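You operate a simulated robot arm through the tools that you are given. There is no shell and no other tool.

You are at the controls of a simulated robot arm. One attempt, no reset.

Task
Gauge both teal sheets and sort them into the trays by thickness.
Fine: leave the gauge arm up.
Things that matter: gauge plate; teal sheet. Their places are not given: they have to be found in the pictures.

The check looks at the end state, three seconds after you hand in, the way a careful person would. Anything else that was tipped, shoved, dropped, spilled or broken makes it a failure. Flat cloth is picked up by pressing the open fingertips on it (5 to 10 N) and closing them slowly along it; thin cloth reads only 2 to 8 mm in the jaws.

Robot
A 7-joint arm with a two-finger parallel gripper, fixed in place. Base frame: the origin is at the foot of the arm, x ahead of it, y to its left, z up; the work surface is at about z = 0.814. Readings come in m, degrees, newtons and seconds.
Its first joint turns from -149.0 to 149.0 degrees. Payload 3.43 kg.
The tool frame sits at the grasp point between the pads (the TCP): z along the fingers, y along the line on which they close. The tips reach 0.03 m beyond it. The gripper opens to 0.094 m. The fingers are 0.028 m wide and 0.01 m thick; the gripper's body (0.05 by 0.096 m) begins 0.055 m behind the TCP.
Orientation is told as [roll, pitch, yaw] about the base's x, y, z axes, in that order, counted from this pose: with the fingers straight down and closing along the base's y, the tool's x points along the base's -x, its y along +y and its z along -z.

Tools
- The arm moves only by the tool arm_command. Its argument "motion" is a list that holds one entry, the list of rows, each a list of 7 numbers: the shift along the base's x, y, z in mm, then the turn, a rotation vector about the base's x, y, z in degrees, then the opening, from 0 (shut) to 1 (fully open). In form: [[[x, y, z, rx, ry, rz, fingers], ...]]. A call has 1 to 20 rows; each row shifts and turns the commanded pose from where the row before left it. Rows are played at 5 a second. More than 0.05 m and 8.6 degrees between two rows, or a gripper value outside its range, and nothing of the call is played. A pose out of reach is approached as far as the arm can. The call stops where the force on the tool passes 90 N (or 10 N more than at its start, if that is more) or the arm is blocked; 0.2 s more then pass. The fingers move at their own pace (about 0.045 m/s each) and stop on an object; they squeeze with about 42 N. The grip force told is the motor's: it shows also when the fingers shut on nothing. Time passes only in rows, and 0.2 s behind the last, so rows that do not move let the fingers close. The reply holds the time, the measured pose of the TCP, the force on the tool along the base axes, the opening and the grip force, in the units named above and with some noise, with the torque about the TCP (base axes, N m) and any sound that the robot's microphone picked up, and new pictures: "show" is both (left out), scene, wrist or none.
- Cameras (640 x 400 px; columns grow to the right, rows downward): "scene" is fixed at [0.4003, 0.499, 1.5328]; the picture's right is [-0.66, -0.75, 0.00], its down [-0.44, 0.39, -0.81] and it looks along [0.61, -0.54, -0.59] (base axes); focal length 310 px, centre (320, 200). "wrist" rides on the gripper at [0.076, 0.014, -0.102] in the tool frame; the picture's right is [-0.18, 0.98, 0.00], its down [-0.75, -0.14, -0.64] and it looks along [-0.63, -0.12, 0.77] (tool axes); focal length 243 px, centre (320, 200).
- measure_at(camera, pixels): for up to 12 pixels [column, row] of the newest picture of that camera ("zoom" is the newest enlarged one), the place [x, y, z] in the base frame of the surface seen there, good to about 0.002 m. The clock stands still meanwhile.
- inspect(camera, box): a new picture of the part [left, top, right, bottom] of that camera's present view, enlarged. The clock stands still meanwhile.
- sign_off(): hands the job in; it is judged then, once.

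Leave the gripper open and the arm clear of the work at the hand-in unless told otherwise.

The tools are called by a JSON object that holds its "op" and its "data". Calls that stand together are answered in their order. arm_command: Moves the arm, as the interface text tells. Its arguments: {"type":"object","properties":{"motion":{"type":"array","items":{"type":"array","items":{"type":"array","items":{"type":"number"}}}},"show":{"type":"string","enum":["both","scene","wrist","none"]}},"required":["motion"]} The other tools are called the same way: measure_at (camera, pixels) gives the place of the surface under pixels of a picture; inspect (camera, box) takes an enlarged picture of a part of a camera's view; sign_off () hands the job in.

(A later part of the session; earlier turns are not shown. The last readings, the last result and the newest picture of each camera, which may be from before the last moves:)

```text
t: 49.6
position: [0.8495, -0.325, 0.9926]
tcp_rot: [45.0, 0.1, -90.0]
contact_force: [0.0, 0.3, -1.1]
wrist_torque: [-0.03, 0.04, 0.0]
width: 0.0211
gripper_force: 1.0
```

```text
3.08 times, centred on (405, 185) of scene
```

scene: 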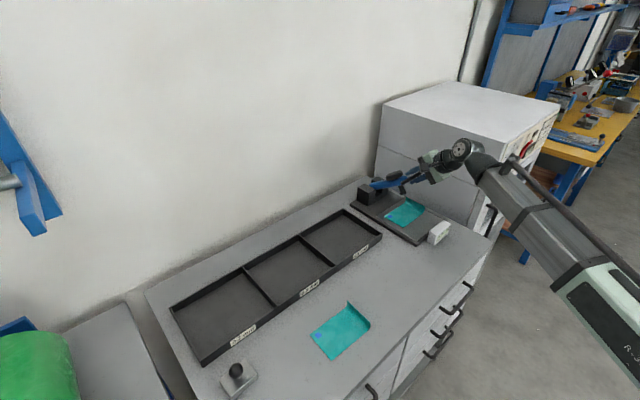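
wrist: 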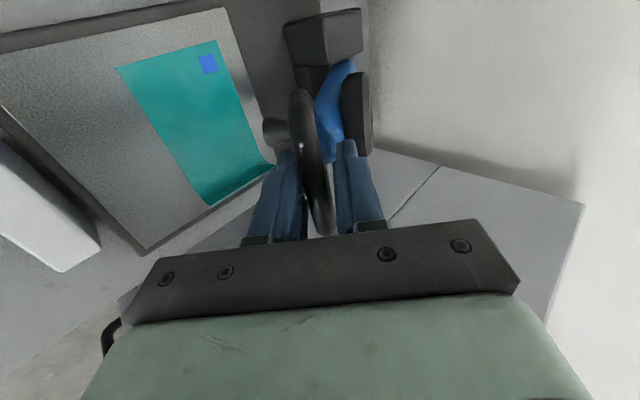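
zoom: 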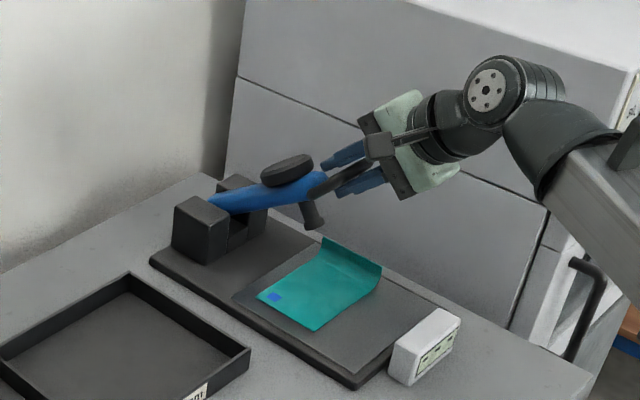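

The arm lifts smoothly and the sheet stays in place. I'll continue raising towards vertical.

{"op": "arm_command", "data": {"motion": [[[5.6, 0, 7, 0, 0, 0, 0.22], [5.9, 0, 6.9, 0, 0, 0, 0.22], [6.1, 0, 6.7, 0, 0, 0, 0.22], [6.5, 0, 6.3, 0, 0, 0, 0.22], [6.8, 0, 6, 0, 0, 0, 0.22], [7, 0, 5.8, 0, 0, 0, 0.22], [7.2, 0, 5.4, 0, 0, 0, 0.22], [7.5, 0, 5.1, 0, 0, 0, 0.22], [7.7, 0, 4.8, 0, 0, 0, 0.22], [7.9, 0, 4.4, 0, 0, 0, 0.22], [8.1, 0, 4.1, 0, 0, 0, 0.22], [8.2, 0, 3.8, 0, 0, 0, 0.22], [8.4, 0, 3.4, 0, 0, 0, 0.22], [8.5, 0, 3, 0, 0, 0, 0.22], [8.7, 0, 2.6, 0, 0, 0, 0.22], [8.8, 0, 2.2, 0, 0, 0, 0.22], [8.9, 0, 1.8, 0, 0, 0, 0.22], [8.9, 0, 1.5, 0, 0, 0, 0.22], [0, 0, 0, 0, 0, 0, 0.22]]], "show": "both"}}

{"op": "inspect", "data": {"camera": "wrist", "box": [120, 60, 420, 240]}}

{"op": "inspect", "data": {"camera": "scene", "box": [340, 90, 440, 210]}}

```text
t: 53.6
position: [0.9859, -0.3251, 1.0752]
tcp_rot: [45.0, 0.1, -90.0]
contact_force: [0.3, 0.5, -0.1]
wrist_torque: [0.03, -0.02, -0.01]
width: 0.0205
gripper_force: 0.1
```

scene: 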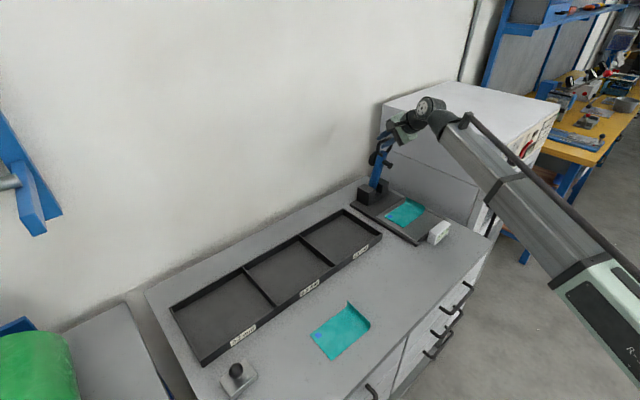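
wrist: 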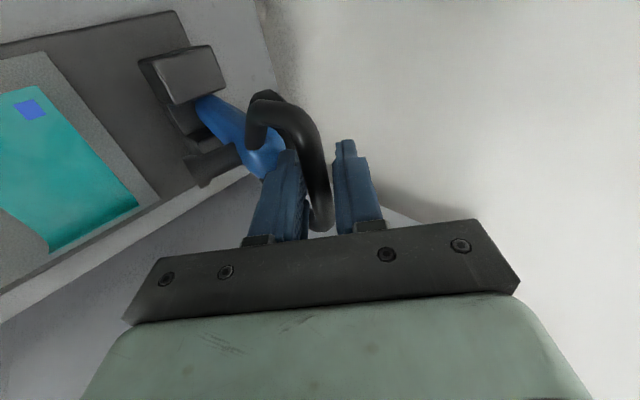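

```text
2.13 times, centred on (270, 150) of wrist
```

zoom: 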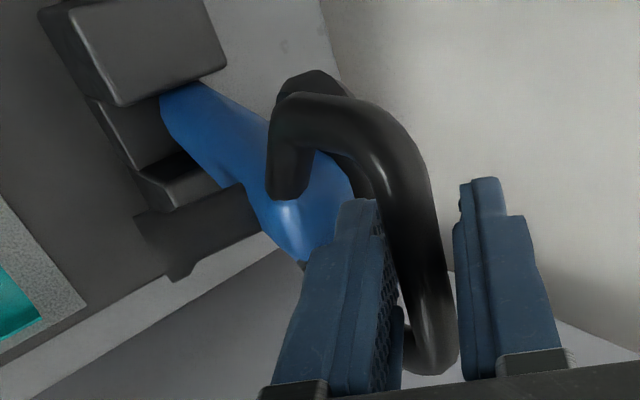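

```text
3.33 times, centred on (390, 150) of scene
```

zoom: 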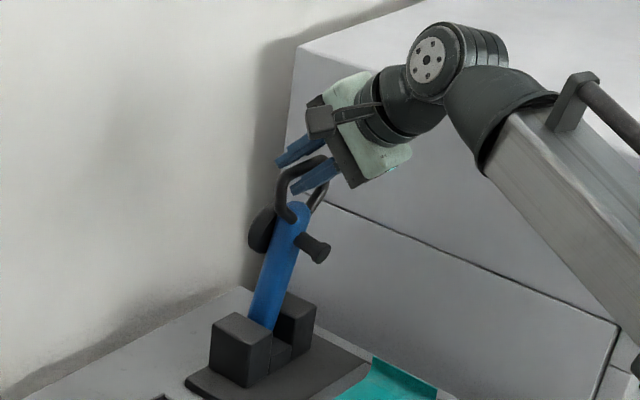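

Nearly vertical with no force. I'll finish the last 22° to the leaned-back rest position.

{"op": "arm_command", "data": {"motion": [[[9, 0, 1, 0, 0, 0, 0.22], [9, 0, 0.7, 0, 0, 0, 0.22], [9.1, 0, 0.4, 0, 0, 0, 0.22], [9, 0, 0, 0, 0, 0, 0.22], [9, 0, -0.5, 0, 0, 0, 0.22], [9.1, 0, -1, 0, 0, 0, 0.22], [8, 0, -1.2, 0, 0, 0, 0.22], [8, 0, -1.7, 0, 0, 0, 0.22], [7, 0, -1.7, 0, 0, 0, 0.22], [0, 0, 0, 0, 0, 0, 0.22], [0, 0, 0, 0, 0, 0, 0.22]]], "show": "both"}}

{"op": "inspect", "data": {"camera": "wrist", "box": [120, 60, 420, 240]}}

{"op": "inspect", "data": {"camera": "scene", "box": [340, 90, 440, 210]}}

```text
t: 56.0
position: [1.063, -0.326, 1.0692]
tcp_rot: [45.0, -0.1, -90.0]
contact_force: [0.6, 0.0, 0.5]
wrist_torque: [0.02, -0.02, 0.0]
width: 0.0204
gripper_force: 0.0
```

scene: 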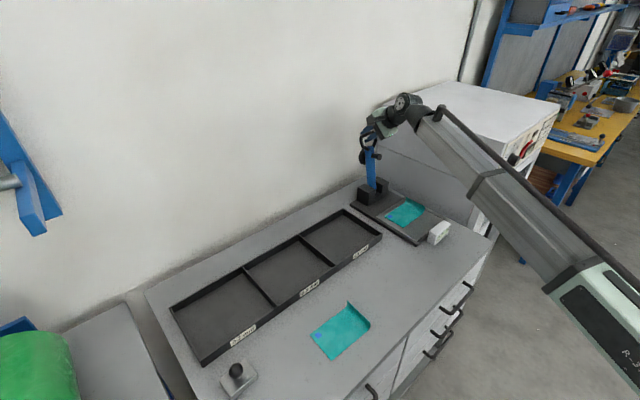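
wrist: 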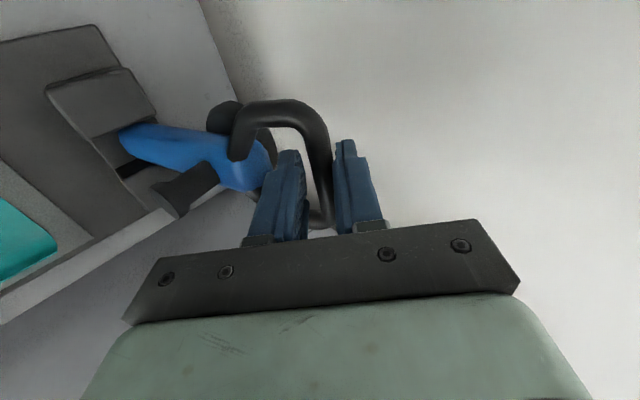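

```text
2.13 times, centred on (270, 150) of wrist
```

zoom: 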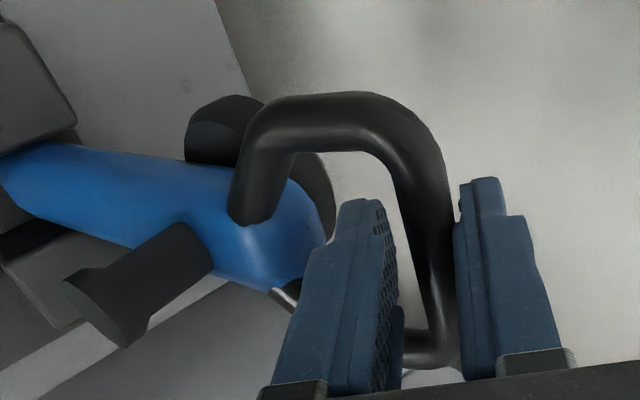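

```text
3.33 times, centred on (390, 150) of scene
```

zoom: 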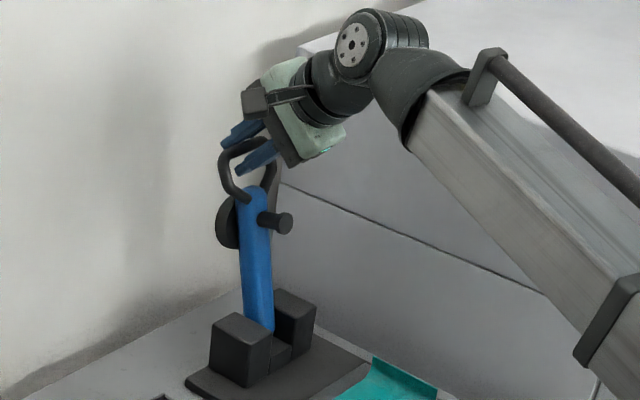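

The arm is back in its leaned-back rest position with no force. I'll open slightly and back straight out along the finger direction.

{"op": "arm_command", "data": {"motion": [[[0, 0, 0, 0, 0, 0, 0.28], [-4, 0, 4, 0, 0, 0, 0.28], [-7, 0, 7, 0, 0, 0, 0.28], [-10, 0, 10, 0, 0, 0, 0.28], [-14, 0, 14, 0, 0, 0, 0.28], [-14, 0, 14, 0, 0, 0, 0.28], [-20, 0, 10, 0, 0, 0, 0.28], [-30, 0, 5, 0, 0, 0, 0.28], [-40, 0, 0, 0, 0, 0, 0.28], [-40, 0, 0, 0, 0, 0, 0.28], [0, 0, 0, 0, 0, 0, 0.28]]], "show": "both"}}

{"op": "inspect", "data": {"camera": "scene", "box": [340, 120, 460, 250]}}

```text
t: 58.4
position: [0.8829, -0.3252, 1.1361]
tcp_rot: [45.1, 0.0, -90.0]
contact_force: [-0.3, -0.6, -0.1]
wrist_torque: [-0.03, -0.03, -0.02]
width: 0.0263
gripper_force: 0.1
```

scene: 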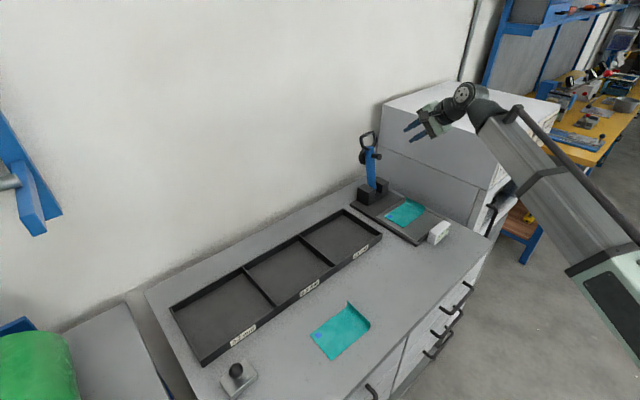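
wrist: 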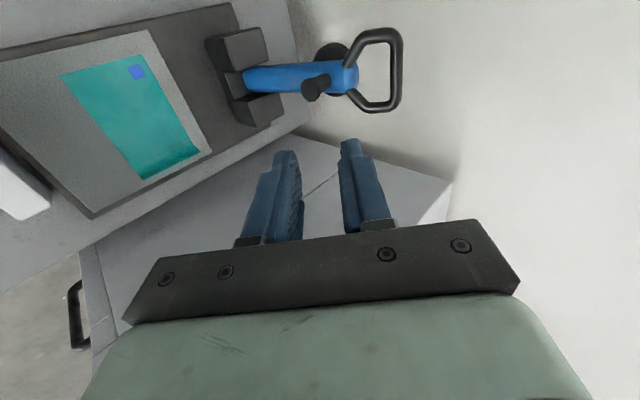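

```text
3.08 times, centred on (400, 185) of scene
```

zoom: 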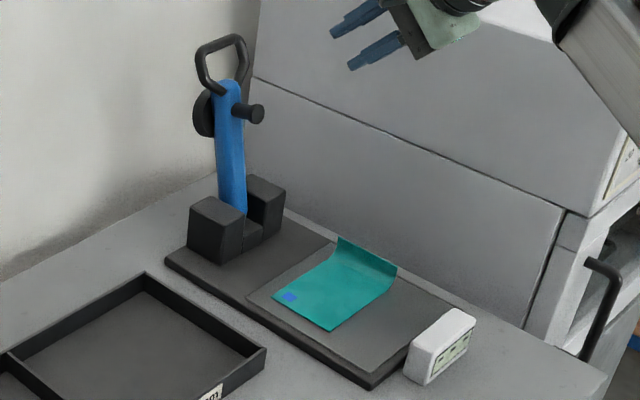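

The gauge arm stays up and the sheet hasn't moved. I'll bring the tool back to pointing straight down and yaw 0, while backing off slightly.

{"op": "arm_command", "data": {"motion": [[[-10, 0, 0, 0, 7.5, 0, 0.3], [-10, 0, 0, 0, 7.5, 0, 0.3], [-10, 0, 0, 0, 7.5, 0, 0.3], [-10, 0, 0, 0, 7.5, 0, 0.3], [-10, 0, 0, 0, 7.5, 0, 0.3], [-10, 0, 0, 0, 7.5, 0, 0.3], [0, 0, 0, 0, 0, 8, 0.3], [0, 0, 0, 0, 0, 8.2, 0.3], [0, 0, 0, 0, 0, 8.2, 0.3], [0, 0, 0, 0, 0, 8.2, 0.3], [0, 0, 0, 0, 0, 8.2, 0.3], [0, 0, 0, 0, 0, 8.2, 0.3], [0, 0, 0, 0, 0, 8.2, 0.3], [0, 0, 0, 0, 0, 8.2, 0.3], [0, 0, 0, 0, 0, 8.2, 0.3], [0, 0, 0, 0, 0, 8.2, 0.3], [0, 0, 0, 0, 0, 8.2, 0.3], [0, 0, 0, 0, 0, 0, 0.4]]], "show": "both"}}

```text
t: 62.2
position: [0.8238, -0.3249, 1.1346]
tcp_rot: [0.0, 0.1, 0.1]
contact_force: [-0.8, 0.3, -0.3]
wrist_torque: [-0.01, -0.02, -0.03]
width: 0.0376
gripper_force: 0.0
```

scene: 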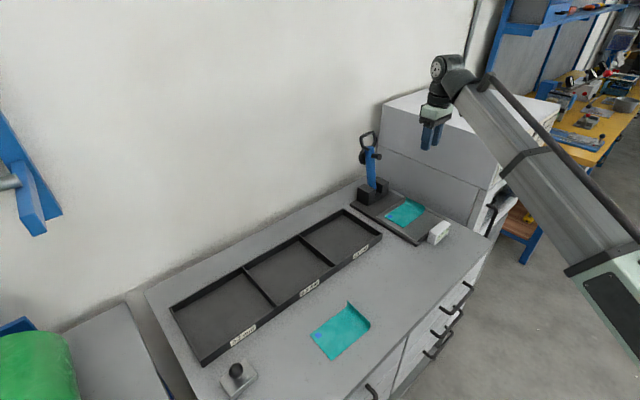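
wrist: 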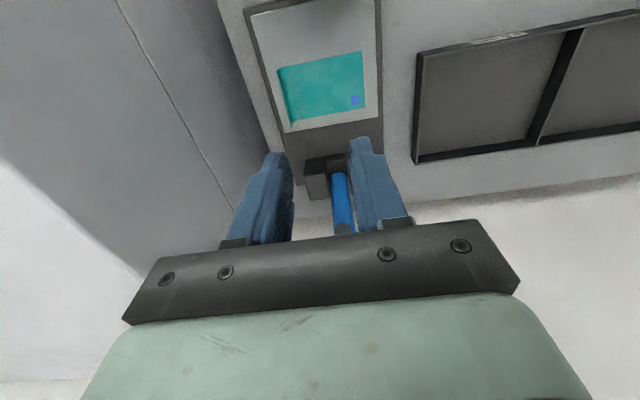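

I'll measure the sheet's present lip on the plate before picking it up.

{"op": "inspect", "data": {"camera": "scene", "box": [375, 190, 435, 232]}}

{"op": "measure_at", "data": {"camera": "wrist", "pixels": [[278, 70], [285, 95], [293, 123], [300, 95], [325, 90], [362, 53], [366, 105], [330, 120], [320, 62]]}}

```text
9.52 times, centred on (405, 211) of scene
```

zoom: 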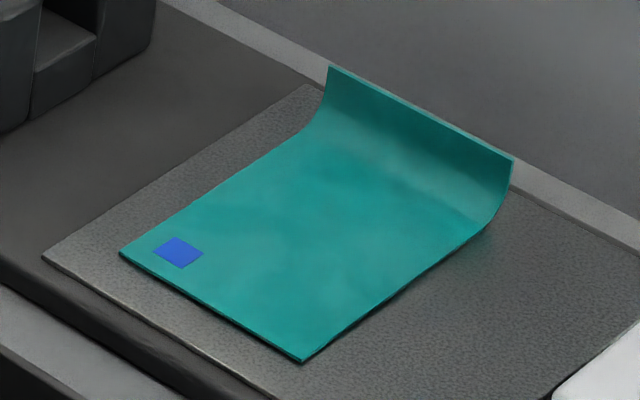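

```text
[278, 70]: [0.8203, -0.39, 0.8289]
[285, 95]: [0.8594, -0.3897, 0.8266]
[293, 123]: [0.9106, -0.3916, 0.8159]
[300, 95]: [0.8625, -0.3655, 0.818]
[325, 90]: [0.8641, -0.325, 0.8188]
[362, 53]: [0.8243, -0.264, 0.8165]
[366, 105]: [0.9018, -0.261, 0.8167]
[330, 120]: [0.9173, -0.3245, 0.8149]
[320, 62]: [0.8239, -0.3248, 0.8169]
```

{"op": "measure_at", "data": {"camera": "zoom", "pixels": [[400, 108], [400, 115], [400, 130], [400, 145], [400, 160], [400, 175], [340, 75], [500, 165], [500, 175], [400, 104], [420, 112], [350, 84]]}}

```text
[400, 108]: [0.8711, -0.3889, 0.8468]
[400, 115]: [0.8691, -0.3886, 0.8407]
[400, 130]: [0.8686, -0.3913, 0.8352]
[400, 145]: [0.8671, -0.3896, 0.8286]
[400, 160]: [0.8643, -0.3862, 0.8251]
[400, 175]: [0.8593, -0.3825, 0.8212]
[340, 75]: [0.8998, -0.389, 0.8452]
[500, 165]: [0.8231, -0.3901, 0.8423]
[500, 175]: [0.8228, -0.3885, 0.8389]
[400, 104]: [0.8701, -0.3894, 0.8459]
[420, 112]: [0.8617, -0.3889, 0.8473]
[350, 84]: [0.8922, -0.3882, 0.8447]
```

The lip is at y≈-0.389, between z 0.828 and 0.845. I'll go above it and then down to TCP z≈0.861 with the fingers about 38 mm open.

{"op": "arm_command", "data": {"motion": [[[6.3, -10.7, -34, 0, 0, 0, 0.4], [6.3, -10.7, -34, 0, 0, 0, 0.4], [6.3, -10.7, -34, 0, 0, 0, 0.4], [6.3, -10.7, -34, 0, 0, 0, 0.4], [6.3, -10.7, -34, 0, 0, 0, 0.4], [6.3, -10.7, -34, 0, 0, 0, 0.4], [0, 0, -20, 0, 0, 0, 0.4], [0, 0, -20, 0, 0, 0, 0.4], [0, 0, -14, 0, 0, 0, 0.4], [0, 0, -8, 0, 0, 0, 0.4], [0, 0, 0, 0, 0, 0, 0.4]]], "show": "wrist"}}

{"op": "inspect", "data": {"camera": "wrist", "box": [200, 40, 420, 240]}}

```text
t: 64.6
position: [0.8616, -0.3913, 0.8675]
tcp_rot: [0.0, 0.0, 0.0]
contact_force: [0.1, 0.4, -0.1]
wrist_torque: [0.0, -0.01, 0.02]
width: 0.0376
gripper_force: 0.0
```

wrist: 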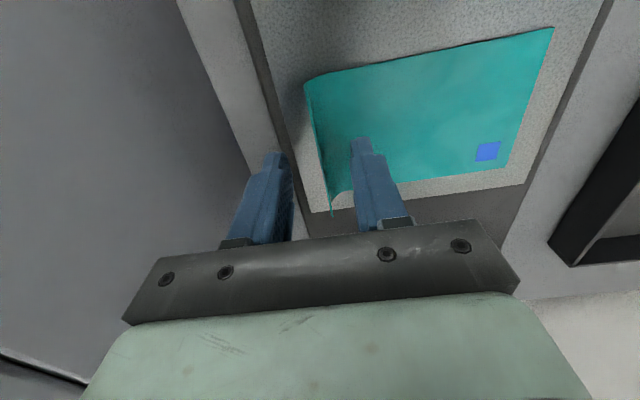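

```text
2.00 times, centred on (310, 140) of wrist
```

zoom: 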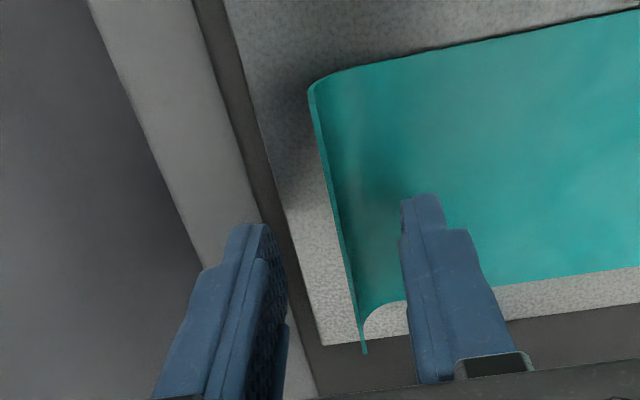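

The lip lies between the fingers. I'll nudge +2 mm in y, go down 6 mm, and close slowly.

{"op": "arm_command", "data": {"motion": [[[0, 2, -3, 0, 0, 0, 0.4], [0, 0, -3, 0, 0, 0, 0.4], [0, 0, 0, 0, 0, 0, 0.3], [0, 0, 0, 0, 0, 0, 0.2], [0, 0, 0, 0, 0, 0, 0.1], [0, 0, 0, 0, 0, 0, 0], [0, 0, 0, 0, 0, 0, 0], [0, 0, 0, 0, 0, 0, 0]]], "show": "none"}}

```text
t: 66.4
position: [0.8622, -0.389, 0.8612]
tcp_rot: [0.0, 0.0, -0.1]
contact_force: [-0.3, -0.4, -0.1]
wrist_torque: [-0.01, 0.01, 0.01]
width: 0.0024
gripper_force: 37.2
```

The lip is held at 2.4 mm. I'll lift to about 0.955 and carry the sheet over to the middle tray (0.3 mm), target TCP (0.925, 0.090).

{"op": "arm_command", "data": {"motion": [[[0, 0, 6, 0, 0, 0, 0], [0, 0, 14, 0, 0, 0, 0], [0, 0, 24, 0, 0, 0, 0], [0, 0, 30, 0, 0, 0, 0], [0, 0, 20, 0, 0, 0, 0], [0, 14, 0, 0, 0, 0, 0], [0, 25, 0, 0, 0, 0, 0], [0, 33, 0, 0, 0, 0, 0], [0, 33, 0, 0, 0, 0, 0], [0, 33, 0, 0, 0, 0, 0], [0, 33, 0, 0, 0, 0, 0], [0, 33, 0, 0, 0, 0, 0], [0, 33, 0, 0, 0, 0, 0], [0, 33, 0, 0, 0, 0, 0], [0, 33, 0, 0, 0, 0, 0], [0, 0, 0, 0, 0, 0, 0]]], "show": "both"}}

```text
t: 69.8
position: [0.8637, -0.0832, 0.9576]
tcp_rot: [0.0, 0.0, -0.1]
contact_force: [-0.1, 0.0, -0.8]
wrist_torque: [-0.02, 0.03, -0.04]
width: 0.0023
gripper_force: 36.7
```

scene: 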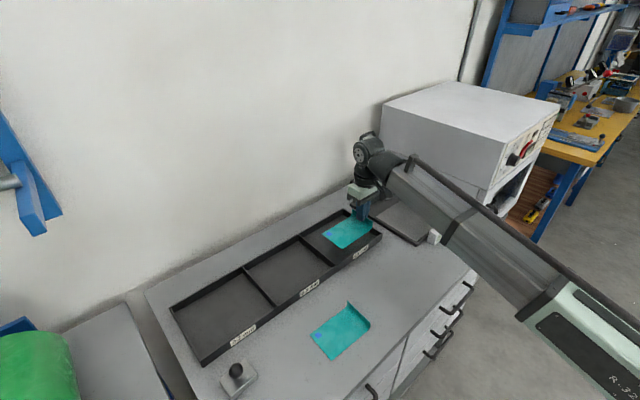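
wrist: 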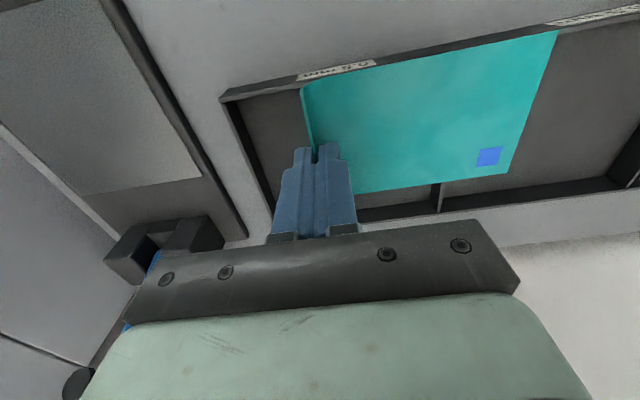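

The sheet is held level. I'll continue to the middle compartment and lower to about 10 mm above its floor.

{"op": "arm_command", "data": {"motion": [[[8, 22, 0, 0, 0, 0, 0], [11, 31, 0, 0, 0, 0, 0], [11, 31, 0, 0, 0, 0, 0], [11, 31, 0, 0, 0, 0, 0], [11, 31, 0, 0, 0, 0, 0], [9, 27, 0, 0, 0, 0, 0], [0, 0, 0, 0, 0, 0, 0], [0, 0, -20, 0, 0, 0, 0], [0, 0, -25, 0, 0, 0, 0], [0, 0, -25, 0, 0, 0, 0], [0, 0, -20, 0, 0, 0, 0], [0, 0, -8, 0, 0, 0, 0], [0, 0, 0, 0, 0, 0, 0]]], "show": "both"}}

{"op": "inspect", "data": {"camera": "scene", "box": [230, 190, 390, 310]}}

```text
t: 72.6
position: [0.9226, 0.0867, 0.8569]
tcp_rot: [0.0, 0.0, 0.0]
contact_force: [-0.5, -1.0, -0.3]
wrist_torque: [0.01, -0.02, 0.0]
width: 0.0023
gripper_force: 36.6
```

scene: 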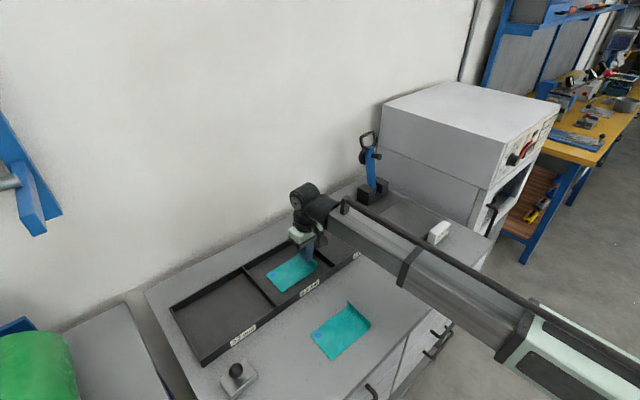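
wrist: 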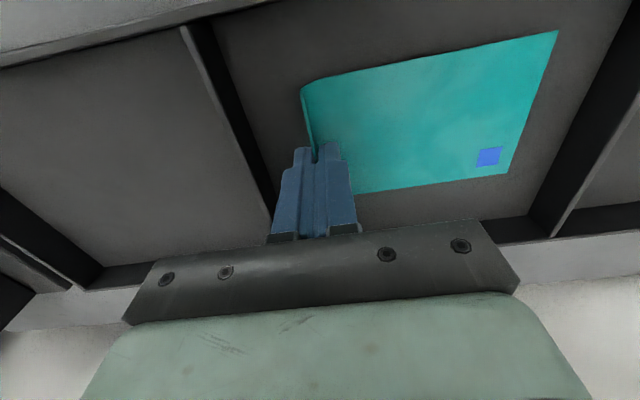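

```text
3.33 times, centred on (310, 250) of scene
```

zoom: 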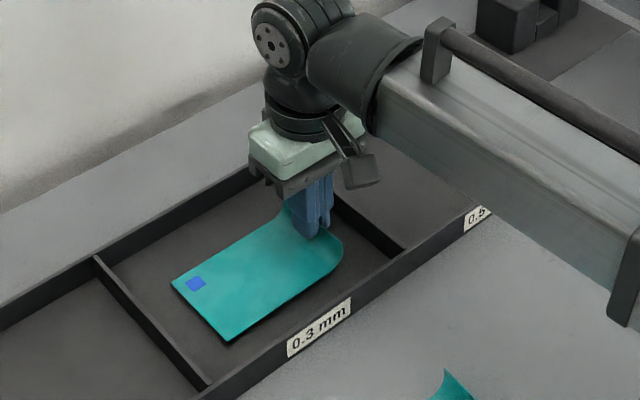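

The sheet is fully inside the 0.3 mm compartment, a little above the floor. I'll lower it in small steps to contact.

{"op": "arm_command", "data": {"motion": [[[0, 0, -2, 0, 0, 0, 0], [0, 0, -2, 0, 0, 0, 0], [0, 0, -2, 0, 0, 0, 0], [0, 0, -1, 0, 0, 0, 0], [0, 0, 0, 0, 0, 0, 0]]], "show": "none"}}

```text
t: 73.8
position: [0.9239, 0.0874, 0.8507]
tcp_rot: [0.0, -0.1, 0.0]
contact_force: [0.4, 0.5, -1.1]
wrist_torque: [0.0, 0.01, 0.03]
width: 0.0023
gripper_force: 37.0
```

{"op": "arm_command", "data": {"motion": [[[0, 0, -1, 0, 0, 0, 0], [0, 0, -1, 0, 0, 0, 0], [0, 0, -1, 0, 0, 0, 0], [0, 0, 0, 0, 0, 0, 0]]], "show": "none"}}

```text
t: 74.8
position: [0.9224, 0.0899, 0.8494]
tcp_rot: [0.0, -0.1, 0.0]
contact_force: [4.8, -0.5, 18.8]
wrist_torque: [0.25, 0.05, -0.02]
width: 0.0024
gripper_force: 37.0
```

The sheet touches the tray floor. I'll release and rise straight up.

{"op": "arm_command", "data": {"motion": [[[0, 0, 0.5, 0, 0, 0, 0.1], [0, 0, 0, 0, 0, 0, 0.3], [0, 0, 0, 0, 0, 0, 0.3], [0, 0, 5, 0, 0, 0, 0.3], [0, 0, 15, 0, 0, 0, 0.3], [0, 0, 25, 0, 0, 0, 0.3], [0, 0, 35, 0, 0, 0, 0.3], [0, 0, 35, 0, 0, 0, 0.3], [0, 0, 30, 0, 0, 0, 0.3], [0, 0, 0, 0, 0, 0, 0.3]]], "show": "both"}}

{"op": "inspect", "data": {"camera": "scene", "box": [230, 190, 390, 310]}}

```text
t: 77.0
position: [0.9218, 0.0894, 0.9942]
tcp_rot: [0.1, 0.0, -0.1]
contact_force: [-1.2, -0.6, 0.0]
wrist_torque: [0.0, 0.0, 0.03]
width: 0.0281
gripper_force: 0.0
```

scene: 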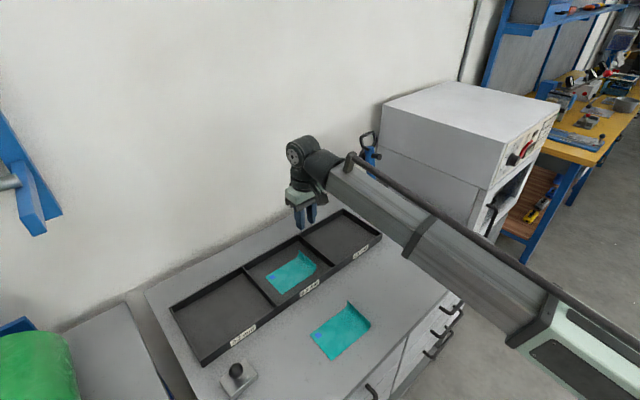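
wrist: 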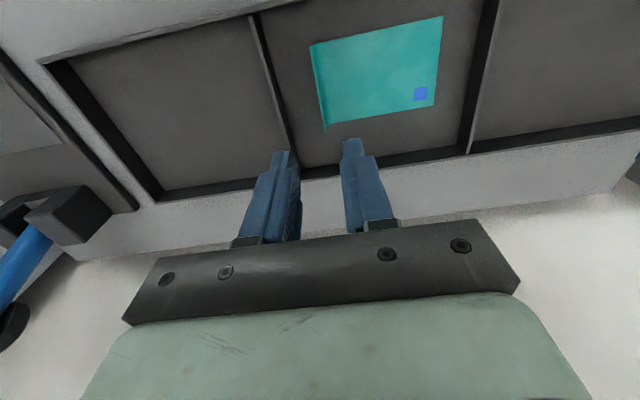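

```text
3.33 times, centred on (310, 250) of scene
```

zoom: 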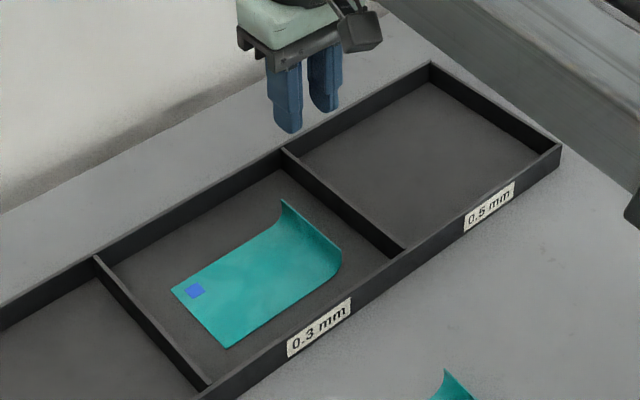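

Sheet 1 rests in the 0.3 mm tray. Now I'll enlarge and measure the second sheet's lip.

{"op": "inspect", "data": {"camera": "scene", "box": [305, 295, 385, 365]}}

```text
5.71 times, centred on (345, 330) of scene
```

zoom: 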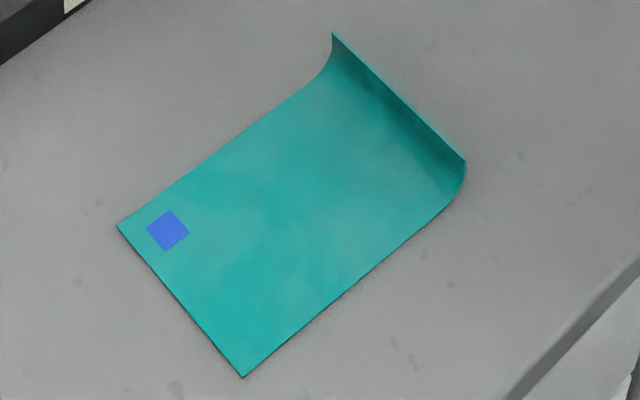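

{"op": "measure_at", "data": {"camera": "zoom", "pixels": [[336, 42], [337, 50], [335, 62], [400, 102], [398, 110], [394, 118], [388, 128], [380, 140], [458, 162], [456, 170], [122, 228], [243, 373]]}}

```text
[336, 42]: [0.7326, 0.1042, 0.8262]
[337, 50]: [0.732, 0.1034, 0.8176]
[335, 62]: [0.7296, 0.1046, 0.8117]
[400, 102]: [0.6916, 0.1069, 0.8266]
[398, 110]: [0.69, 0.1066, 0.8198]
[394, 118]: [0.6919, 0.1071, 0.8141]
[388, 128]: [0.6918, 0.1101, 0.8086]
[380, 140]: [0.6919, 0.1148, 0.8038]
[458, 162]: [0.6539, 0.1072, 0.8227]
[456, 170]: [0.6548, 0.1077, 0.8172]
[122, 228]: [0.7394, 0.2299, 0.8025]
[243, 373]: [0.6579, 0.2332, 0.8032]
```

The second lip runs at y≈0.106, z 0.812–0.826, turned about -2.4°. I'll move above it, match that small yaw, and go down to just above it.

{"op": "arm_command", "data": {"motion": [[[-20, 1.5, -5, 0, 0, -0.6, 0.4], [-30, 2.1, -8, 0, 0, -0.6, 0.4], [-30, 2.1, -8, 0, 0, -0.6, 0.4], [-30, 2.1, -8, 0, 0, -0.6, 0.4], [-30, 2.1, -8, 0, 0, 0, 0.4], [-30, 2.1, -8, 0, 0, 0, 0.4], [-30, 2.1, -8, 0, 0, 0, 0.4], [-28, 2.5, -11, 0, 0, 0, 0.4], [0, 0, 0, 0, 0, 0, 0.4], [0, 0, -25, 0, 0, 0, 0.4], [0, 0, -25, 0, 0, 0, 0.4], [0, 0, -20, 0, 0, 0, 0.4], [0, 0, -8, 0, 0, 0, 0.4], [0, 0, 0, 0, 0, 0, 0.4]]], "show": "wrist"}}

{"op": "inspect", "data": {"camera": "wrist", "box": [200, 40, 420, 240]}}

```text
t: 80.0
position: [0.6936, 0.1049, 0.8493]
tcp_rot: [0.0, 0.0, -2.4]
contact_force: [-0.3, 0.3, -0.7]
wrist_torque: [0.02, -0.03, 0.0]
width: 0.0376
gripper_force: 0.1
```

wrist: 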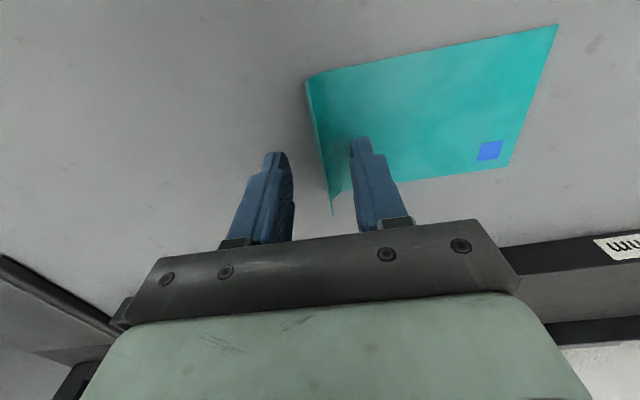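

```text
2.00 times, centred on (310, 140) of wrist
```

zoom: 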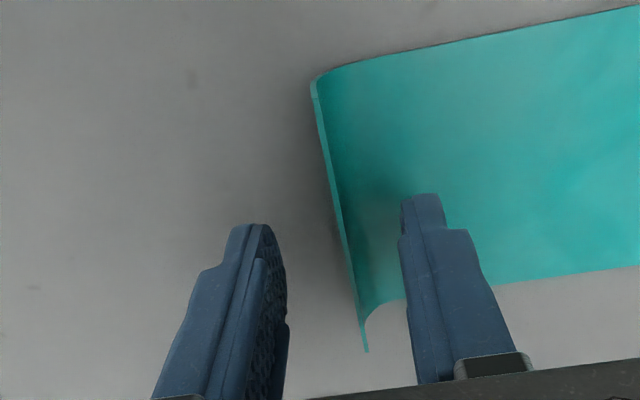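

The lip lies between the fingers. I'll go down 5 mm, nudge y +1 mm, and close slowly.

{"op": "arm_command", "data": {"motion": [[[0, 1, -3, 0, 0, 0, 0.4], [0, 0, -2.5, 0, 0, 0, 0.4], [0, 0, 0, 0, 0, 0, 0.3], [0, 0, 0, 0, 0, 0, 0.2], [0, 0, 0, 0, 0, 0, 0.1], [0, 0, 0, 0, 0, 0, 0], [0, 0, 0, 0, 0, 0, 0], [0, 0, 0, 0, 0, 0, 0]]], "show": "none"}}

```text
t: 81.8
position: [0.6943, 0.106, 0.8469]
tcp_rot: [0.0, 0.0, -2.4]
contact_force: [-0.6, -0.7, 0.5]
wrist_torque: [-0.02, -0.02, 0.03]
width: 0.0024
gripper_force: 36.6
```

Grip at 2.4 mm. I'll lift slowly and check that the sheet follows.

{"op": "arm_command", "data": {"motion": [[[0, 0, 4, 0, 0, 0, 0], [0, 0, 8, 0, 0, 0, 0], [0, 0, 14, 0, 0, 0, 0], [0, 0, 20, 0, 0, 0, 0], [0, 0, 30, 0, 0, 0, 0], [0, 0, 34, 0, 0, 0, 0], [0, 0, 0, 0, 0, 0.8, 0], [0, 0, 0, 0, 0, 0.8, 0], [0, 0, 0, 0, 0, 0.8, 0], [0, 0, 0, 0, 0, 0, 0]]], "show": "both"}}

```text
t: 84.0
position: [0.6951, 0.1062, 0.9562]
tcp_rot: [-0.1, 0.0, -0.1]
contact_force: [0.3, 0.7, -0.2]
wrist_torque: [-0.02, -0.03, -0.02]
width: 0.0023
gripper_force: 36.8
```

scene: 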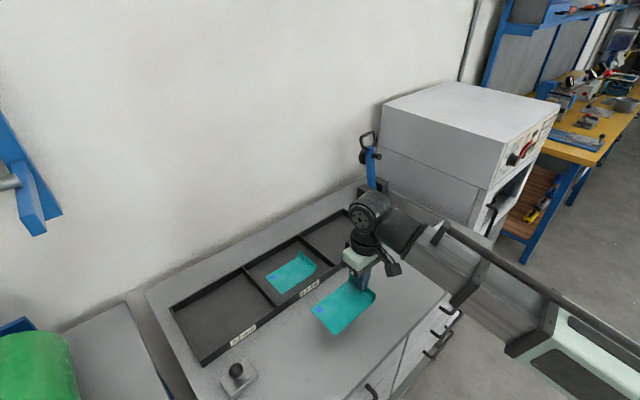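
wrist: 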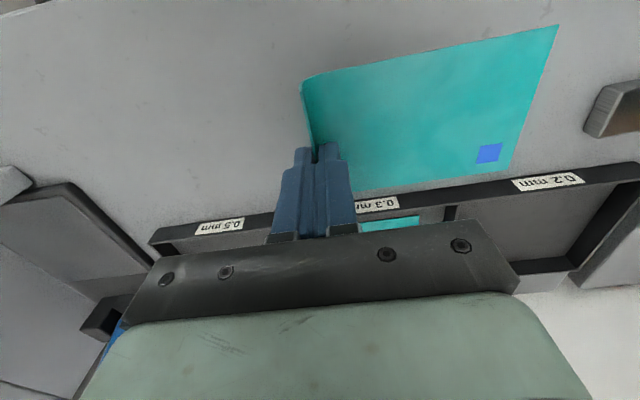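

The sheet is held level. I'll carry it to the gauge plate at the same target as before, TCP (0.862, -0.389).

{"op": "arm_command", "data": {"motion": [[[5, -15, 0, 0, 0, 0, 0], [8, -24, 0, 0, 0, 0, 0], [11, -33, 0, 0, 0, 0, 0], [11, -33, 0, 0, 0, 0, 0], [11, -33, 0, 0, 0, 0, 0], [11, -33, 0, 0, 0, 0, 0], [11, -33, 0, 0, 0, 0, 0], [11, -33, 0, 0, 0, 0, 0], [11, -33, 0, 0, 0, 0, 0], [11, -33, 0, 0, 0, 0, 0], [11, -33, 0, 0, 0, 0, 0], [11, -33, 0, 0, 0, 0, 0], [11, -33, 0, 0, 0, 0, 0], [11, -33, 0, 0, 0, 0, 0], [11, -33, 0, 0, 0, 0, 0], [7, -22, 0, 0, 0, 0, 0], [4, -5, 0, 0, 0, 0, 0], [0, 0, 0, 0, 0, 0, 0]]], "show": "both"}}

```text
t: 87.8
position: [0.8615, -0.3874, 0.9561]
tcp_rot: [0.0, 0.0, 0.0]
contact_force: [-0.3, -0.5, 0.3]
wrist_torque: [0.0, -0.02, 0.02]
width: 0.0025
gripper_force: 36.5
```

scene: 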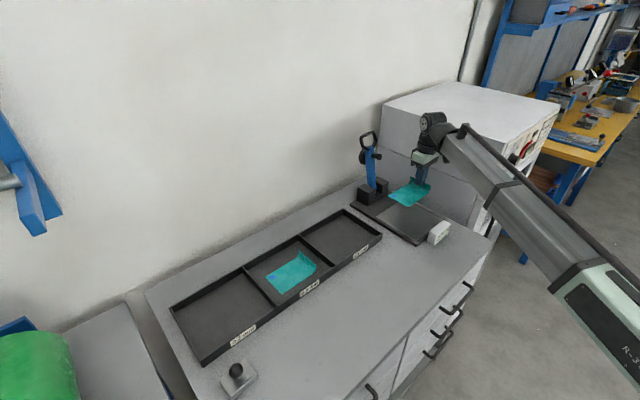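
wrist: 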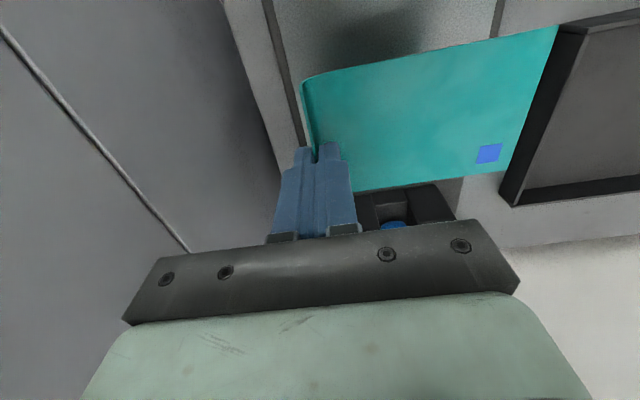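

Over the plate. I'll lower to about 5 mm above, then step to contact.

{"op": "arm_command", "data": {"motion": [[[0, -1.5, -20, 0, 0, 0, 0], [0, 0, -25, 0, 0, 0, 0], [0, 0, -25, 0, 0, 0, 0], [0, 0, -14, 0, 0, 0, 0], [0, 0, -4, 0, 0, 0, 0], [0, 0, -2, 0, 0, 0, 0], [0, 0, -1, 0, 0, 0, 0], [0, 0, 0, 0, 0, 0, 0]]], "show": "none"}}

```text
t: 89.6
position: [0.863, -0.3903, 0.8653]
tcp_rot: [0.0, 0.0, 0.0]
contact_force: [0.8, 0.0, -0.7]
wrist_torque: [0.02, -0.03, 0.02]
width: 0.0021
gripper_force: 37.3
```

{"op": "arm_command", "data": {"motion": [[[0, 0, -1, 0, 0, 0, 0], [0, 0, -1, 0, 0, 0, 0], [0, 0, -1, 0, 0, 0, 0], [0, 0, 0, 0, 0, 0, 0]]], "show": "none"}}

```text
t: 90.6
position: [0.8625, -0.3909, 0.862]
tcp_rot: [0.0, 0.0, 0.0]
contact_force: [1.5, 0.5, 2.3]
wrist_torque: [0.01, -0.01, 0.01]
width: 0.0026
gripper_force: 37.2
```

The sheet is just touching (2.3 N). One more millimetre, then I'll release and rise.

{"op": "arm_command", "data": {"motion": [[[0, 0, -1, 0, 0, 0, 0], [0, 0, 0, 0, 0, 0, 0], [0, 0, 0.5, 0, 0, 0, 0.1], [0, 0, 0, 0, 0, 0, 0.3], [0, 0, 0, 0, 0, 0, 0.3], [0, 0, 5, 0, 0, 0, 0.3], [0, 0, 15, 0, 0, 0, 0.3], [0, 0, 25, 0, 0, 0, 0.3], [0, 0, 30, 0, 0, 0, 0.3], [0, 0, 30, 0, 0, 0, 0.3], [0, 0, 0, 0, 0, 0, 0.3]]], "show": "both"}}

{"op": "inspect", "data": {"camera": "scene", "box": [360, 150, 460, 240]}}

```text
t: 93.0
position: [0.8621, -0.3899, 0.9672]
tcp_rot: [0.1, 0.1, 0.0]
contact_force: [-0.6, -0.3, 0.2]
wrist_torque: [-0.02, 0.0, 0.0]
width: 0.0283
gripper_force: 0.2
```

scene: 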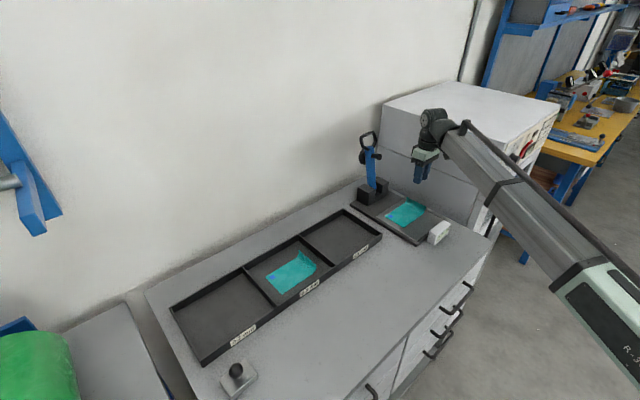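
wrist: 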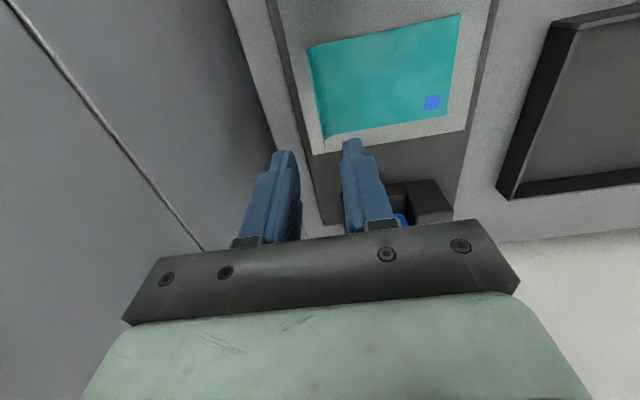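

```text
4.44 times, centred on (410, 195) of scene
```

zoom: 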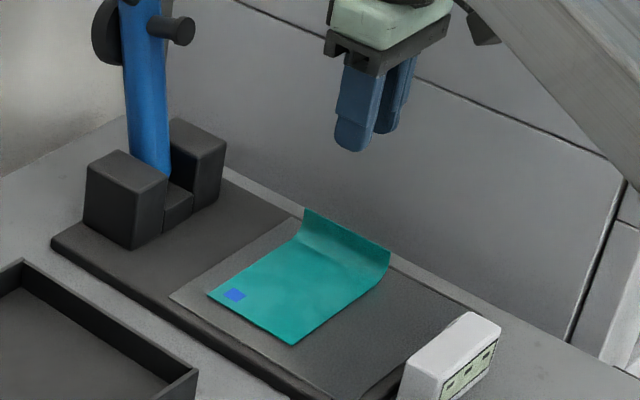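

The second sheet lies flat on the plate. I'll repeat the gauge approach: rise and back off, then yaw -90°.

{"op": "arm_command", "data": {"motion": [[[-12, 12.8, 34.5, 0, 0, 0, 0.3], [-12, 12.8, 34.5, 0, 0, 0, 0.3], [-12, 12.8, 34.5, 0, 0, 0, 0.3], [-12, 12.8, 34.5, 0, 0, 0, 0.3], [-12, 12.8, 34.5, 0, 0, 0, 0.3], [0, 0, 0, 0, 0, -8, 0.3], [0, 0, 0, 0, 0, -8.2, 0.3], [0, 0, 0, 0, 0, -8.2, 0.3], [0, 0, 0, 0, 0, -8.2, 0.3], [0, 0, 0, 0, 0, -8.2, 0.3], [0, 0, 0, 0, 0, -8.2, 0.3], [0, 0, 0, 0, 0, -8.2, 0.3], [0, 0, 0, 0, 0, -8.2, 0.3], [0, 0, 0, 0, 0, -8.2, 0.3], [0, 0, 0, 0, 0, -8.2, 0.3], [0, 0, 0, 0, 0, -8.2, 0.3], [0, 0, 0, 0, 0, 0, 0.28]]], "show": "none"}}

{"op": "arm_command", "data": {"motion": [[[0, 0, 0, 0, -7.5, 0, 0.28], [0, 0, 0, 0, -7.5, 0, 0.28], [0, 0, 0, 0, -7.5, 0, 0.28], [0, 0, 0, 0, -7.5, 0, 0.28], [0, 0, 0, 0, -7.5, 0, 0.28], [0, 0, 0, 0, -7.5, 0, 0.28], [20, 0, 5, 0, 0, 0, 0.28], [30, 0, 5, 0, 0, 0, 0.28], [30, 0, 5, 0, 0, 0, 0.28], [0, 0, 0, 0, 0, 0, 0.28]]], "show": "both"}}

```text
t: 96.6
position: [0.8004, -0.3259, 1.1377]
tcp_rot: [0.0, 0.0, -90.2]
contact_force: [-0.1, 0.8, 0.0]
wrist_torque: [0.0, -0.03, 0.0]
width: 0.0264
gripper_force: 0.1
```

```text
t: 98.8
position: [0.8829, -0.3248, 1.153]
tcp_rot: [45.0, 0.0, -89.9]
contact_force: [0.1, 0.5, -0.7]
wrist_torque: [-0.01, -0.01, -0.03]
width: 0.0265
gripper_force: 0.1
```

scene: 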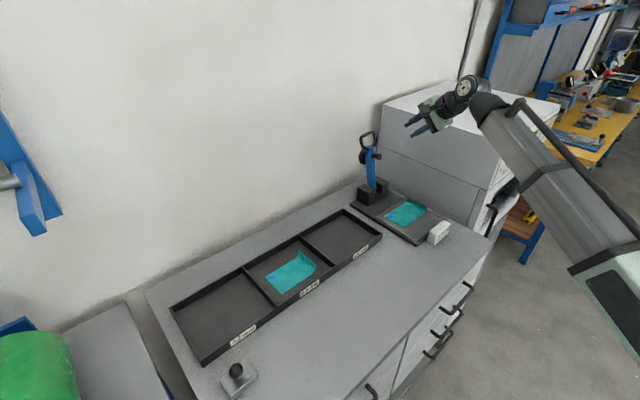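
wrist: 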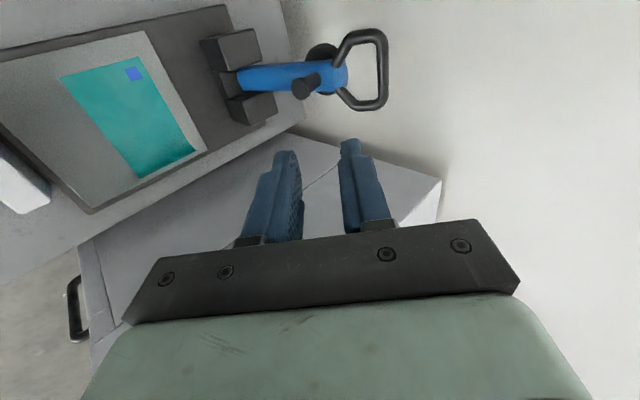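

The arm's handle is where it was. I'll move to the pre-approach point and advance along the fingers until the tips just pass the bar.

{"op": "arm_command", "data": {"motion": [[[28.1, 0, -8, 0, 0, 0, 0.28], [28.1, 0, -8, 0, 0, 0, 0.28], [28.1, 0, -8, 0, 0, 0, 0.28], [28.1, 0, -8, 0, 0, 0, 0.28], [28.1, 0, -8, 0, 0, 0, 0.28], [0, 0, 0, 0, 0, 0, 0.28], [7.1, 0, -7.1, 0, 0, 0, 0.28], [7.1, 0, -7.1, 0, 0, 0, 0.28], [6, 0, -6, 0, 0, 0, 0.28], [5, 0, -5, 0, 0, 0, 0.28], [3, 0, -3, 0, 0, 0, 0.28], [0, 0, 0, 0, 0, 0, 0.28]]], "show": "both"}}

{"op": "inspect", "data": {"camera": "wrist", "box": [200, 60, 420, 240]}}

{"op": "inspect", "data": {"camera": "scene", "box": [340, 90, 420, 170]}}

```text
t: 101.4
position: [1.0509, -0.326, 1.084]
tcp_rot: [45.0, 0.0, -90.0]
contact_force: [0.0, -0.3, -0.4]
wrist_torque: [0.01, -0.01, 0.01]
width: 0.0262
gripper_force: 0.0
```

scene: 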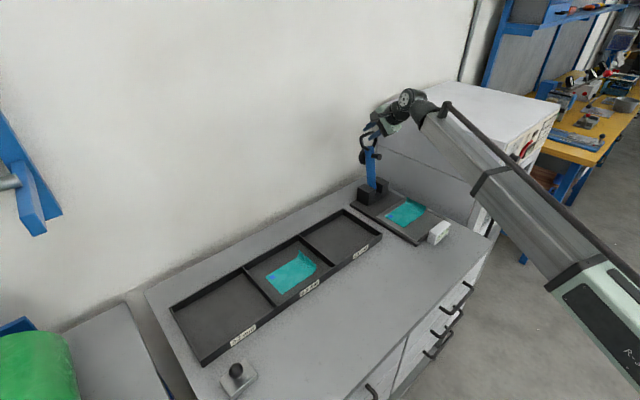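
wrist: 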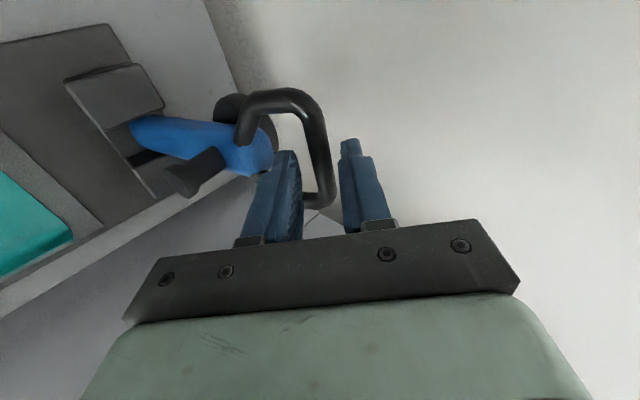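

```text
2.22 times, centred on (310, 150) of wrist
```

zoom: 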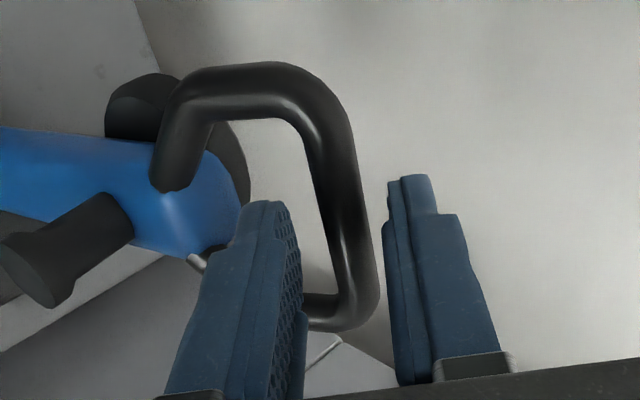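

```text
5.00 times, centred on (380, 130) of scene
```

zoom: 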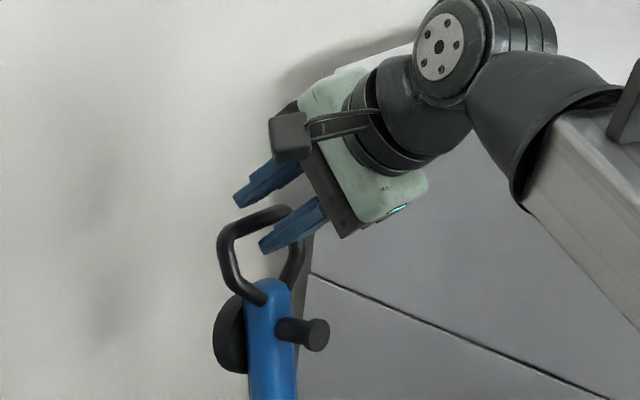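

The bar is centred between the fingers. I'll advance the last 19 mm and narrow the gap to about 20 mm.

{"op": "arm_command", "data": {"motion": [[[4, 0, -4, 0, 0, 0, 0.28], [4, 0, -4, 0, 0, 0, 0.28], [3, 0, -3.5, 0, 0, 0, 0.28], [2, 0, -2.5, 0, 0, 0, 0.28], [0, 0, 0, 0, 0, 0, 0.22], [0, 0, 0, 0, 0, 0, 0.22]]], "show": "wrist"}}

{"op": "inspect", "data": {"camera": "wrist", "box": [200, 60, 420, 240]}}

```text
t: 102.8
position: [1.0636, -0.3261, 1.071]
tcp_rot: [45.0, 0.1, -90.0]
contact_force: [-0.9, 0.8, 1.0]
wrist_torque: [-0.02, 0.0, -0.01]
width: 0.0208
gripper_force: 0.1
```

wrist: 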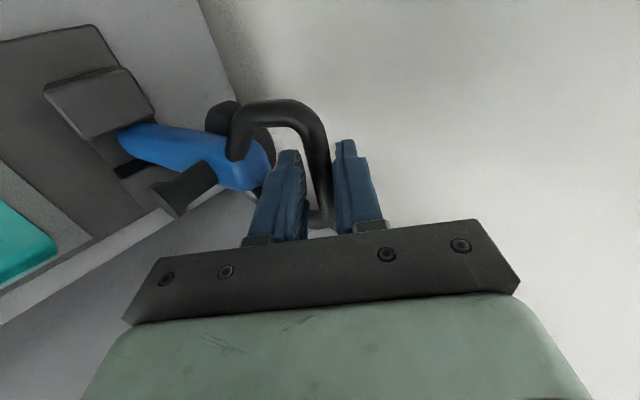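

```text
2.22 times, centred on (310, 150) of wrist
```

zoom: 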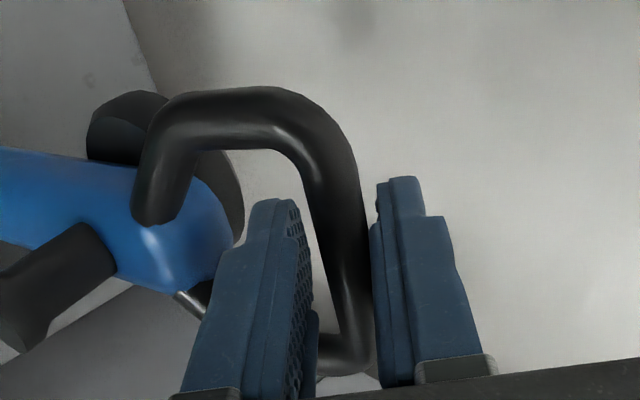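

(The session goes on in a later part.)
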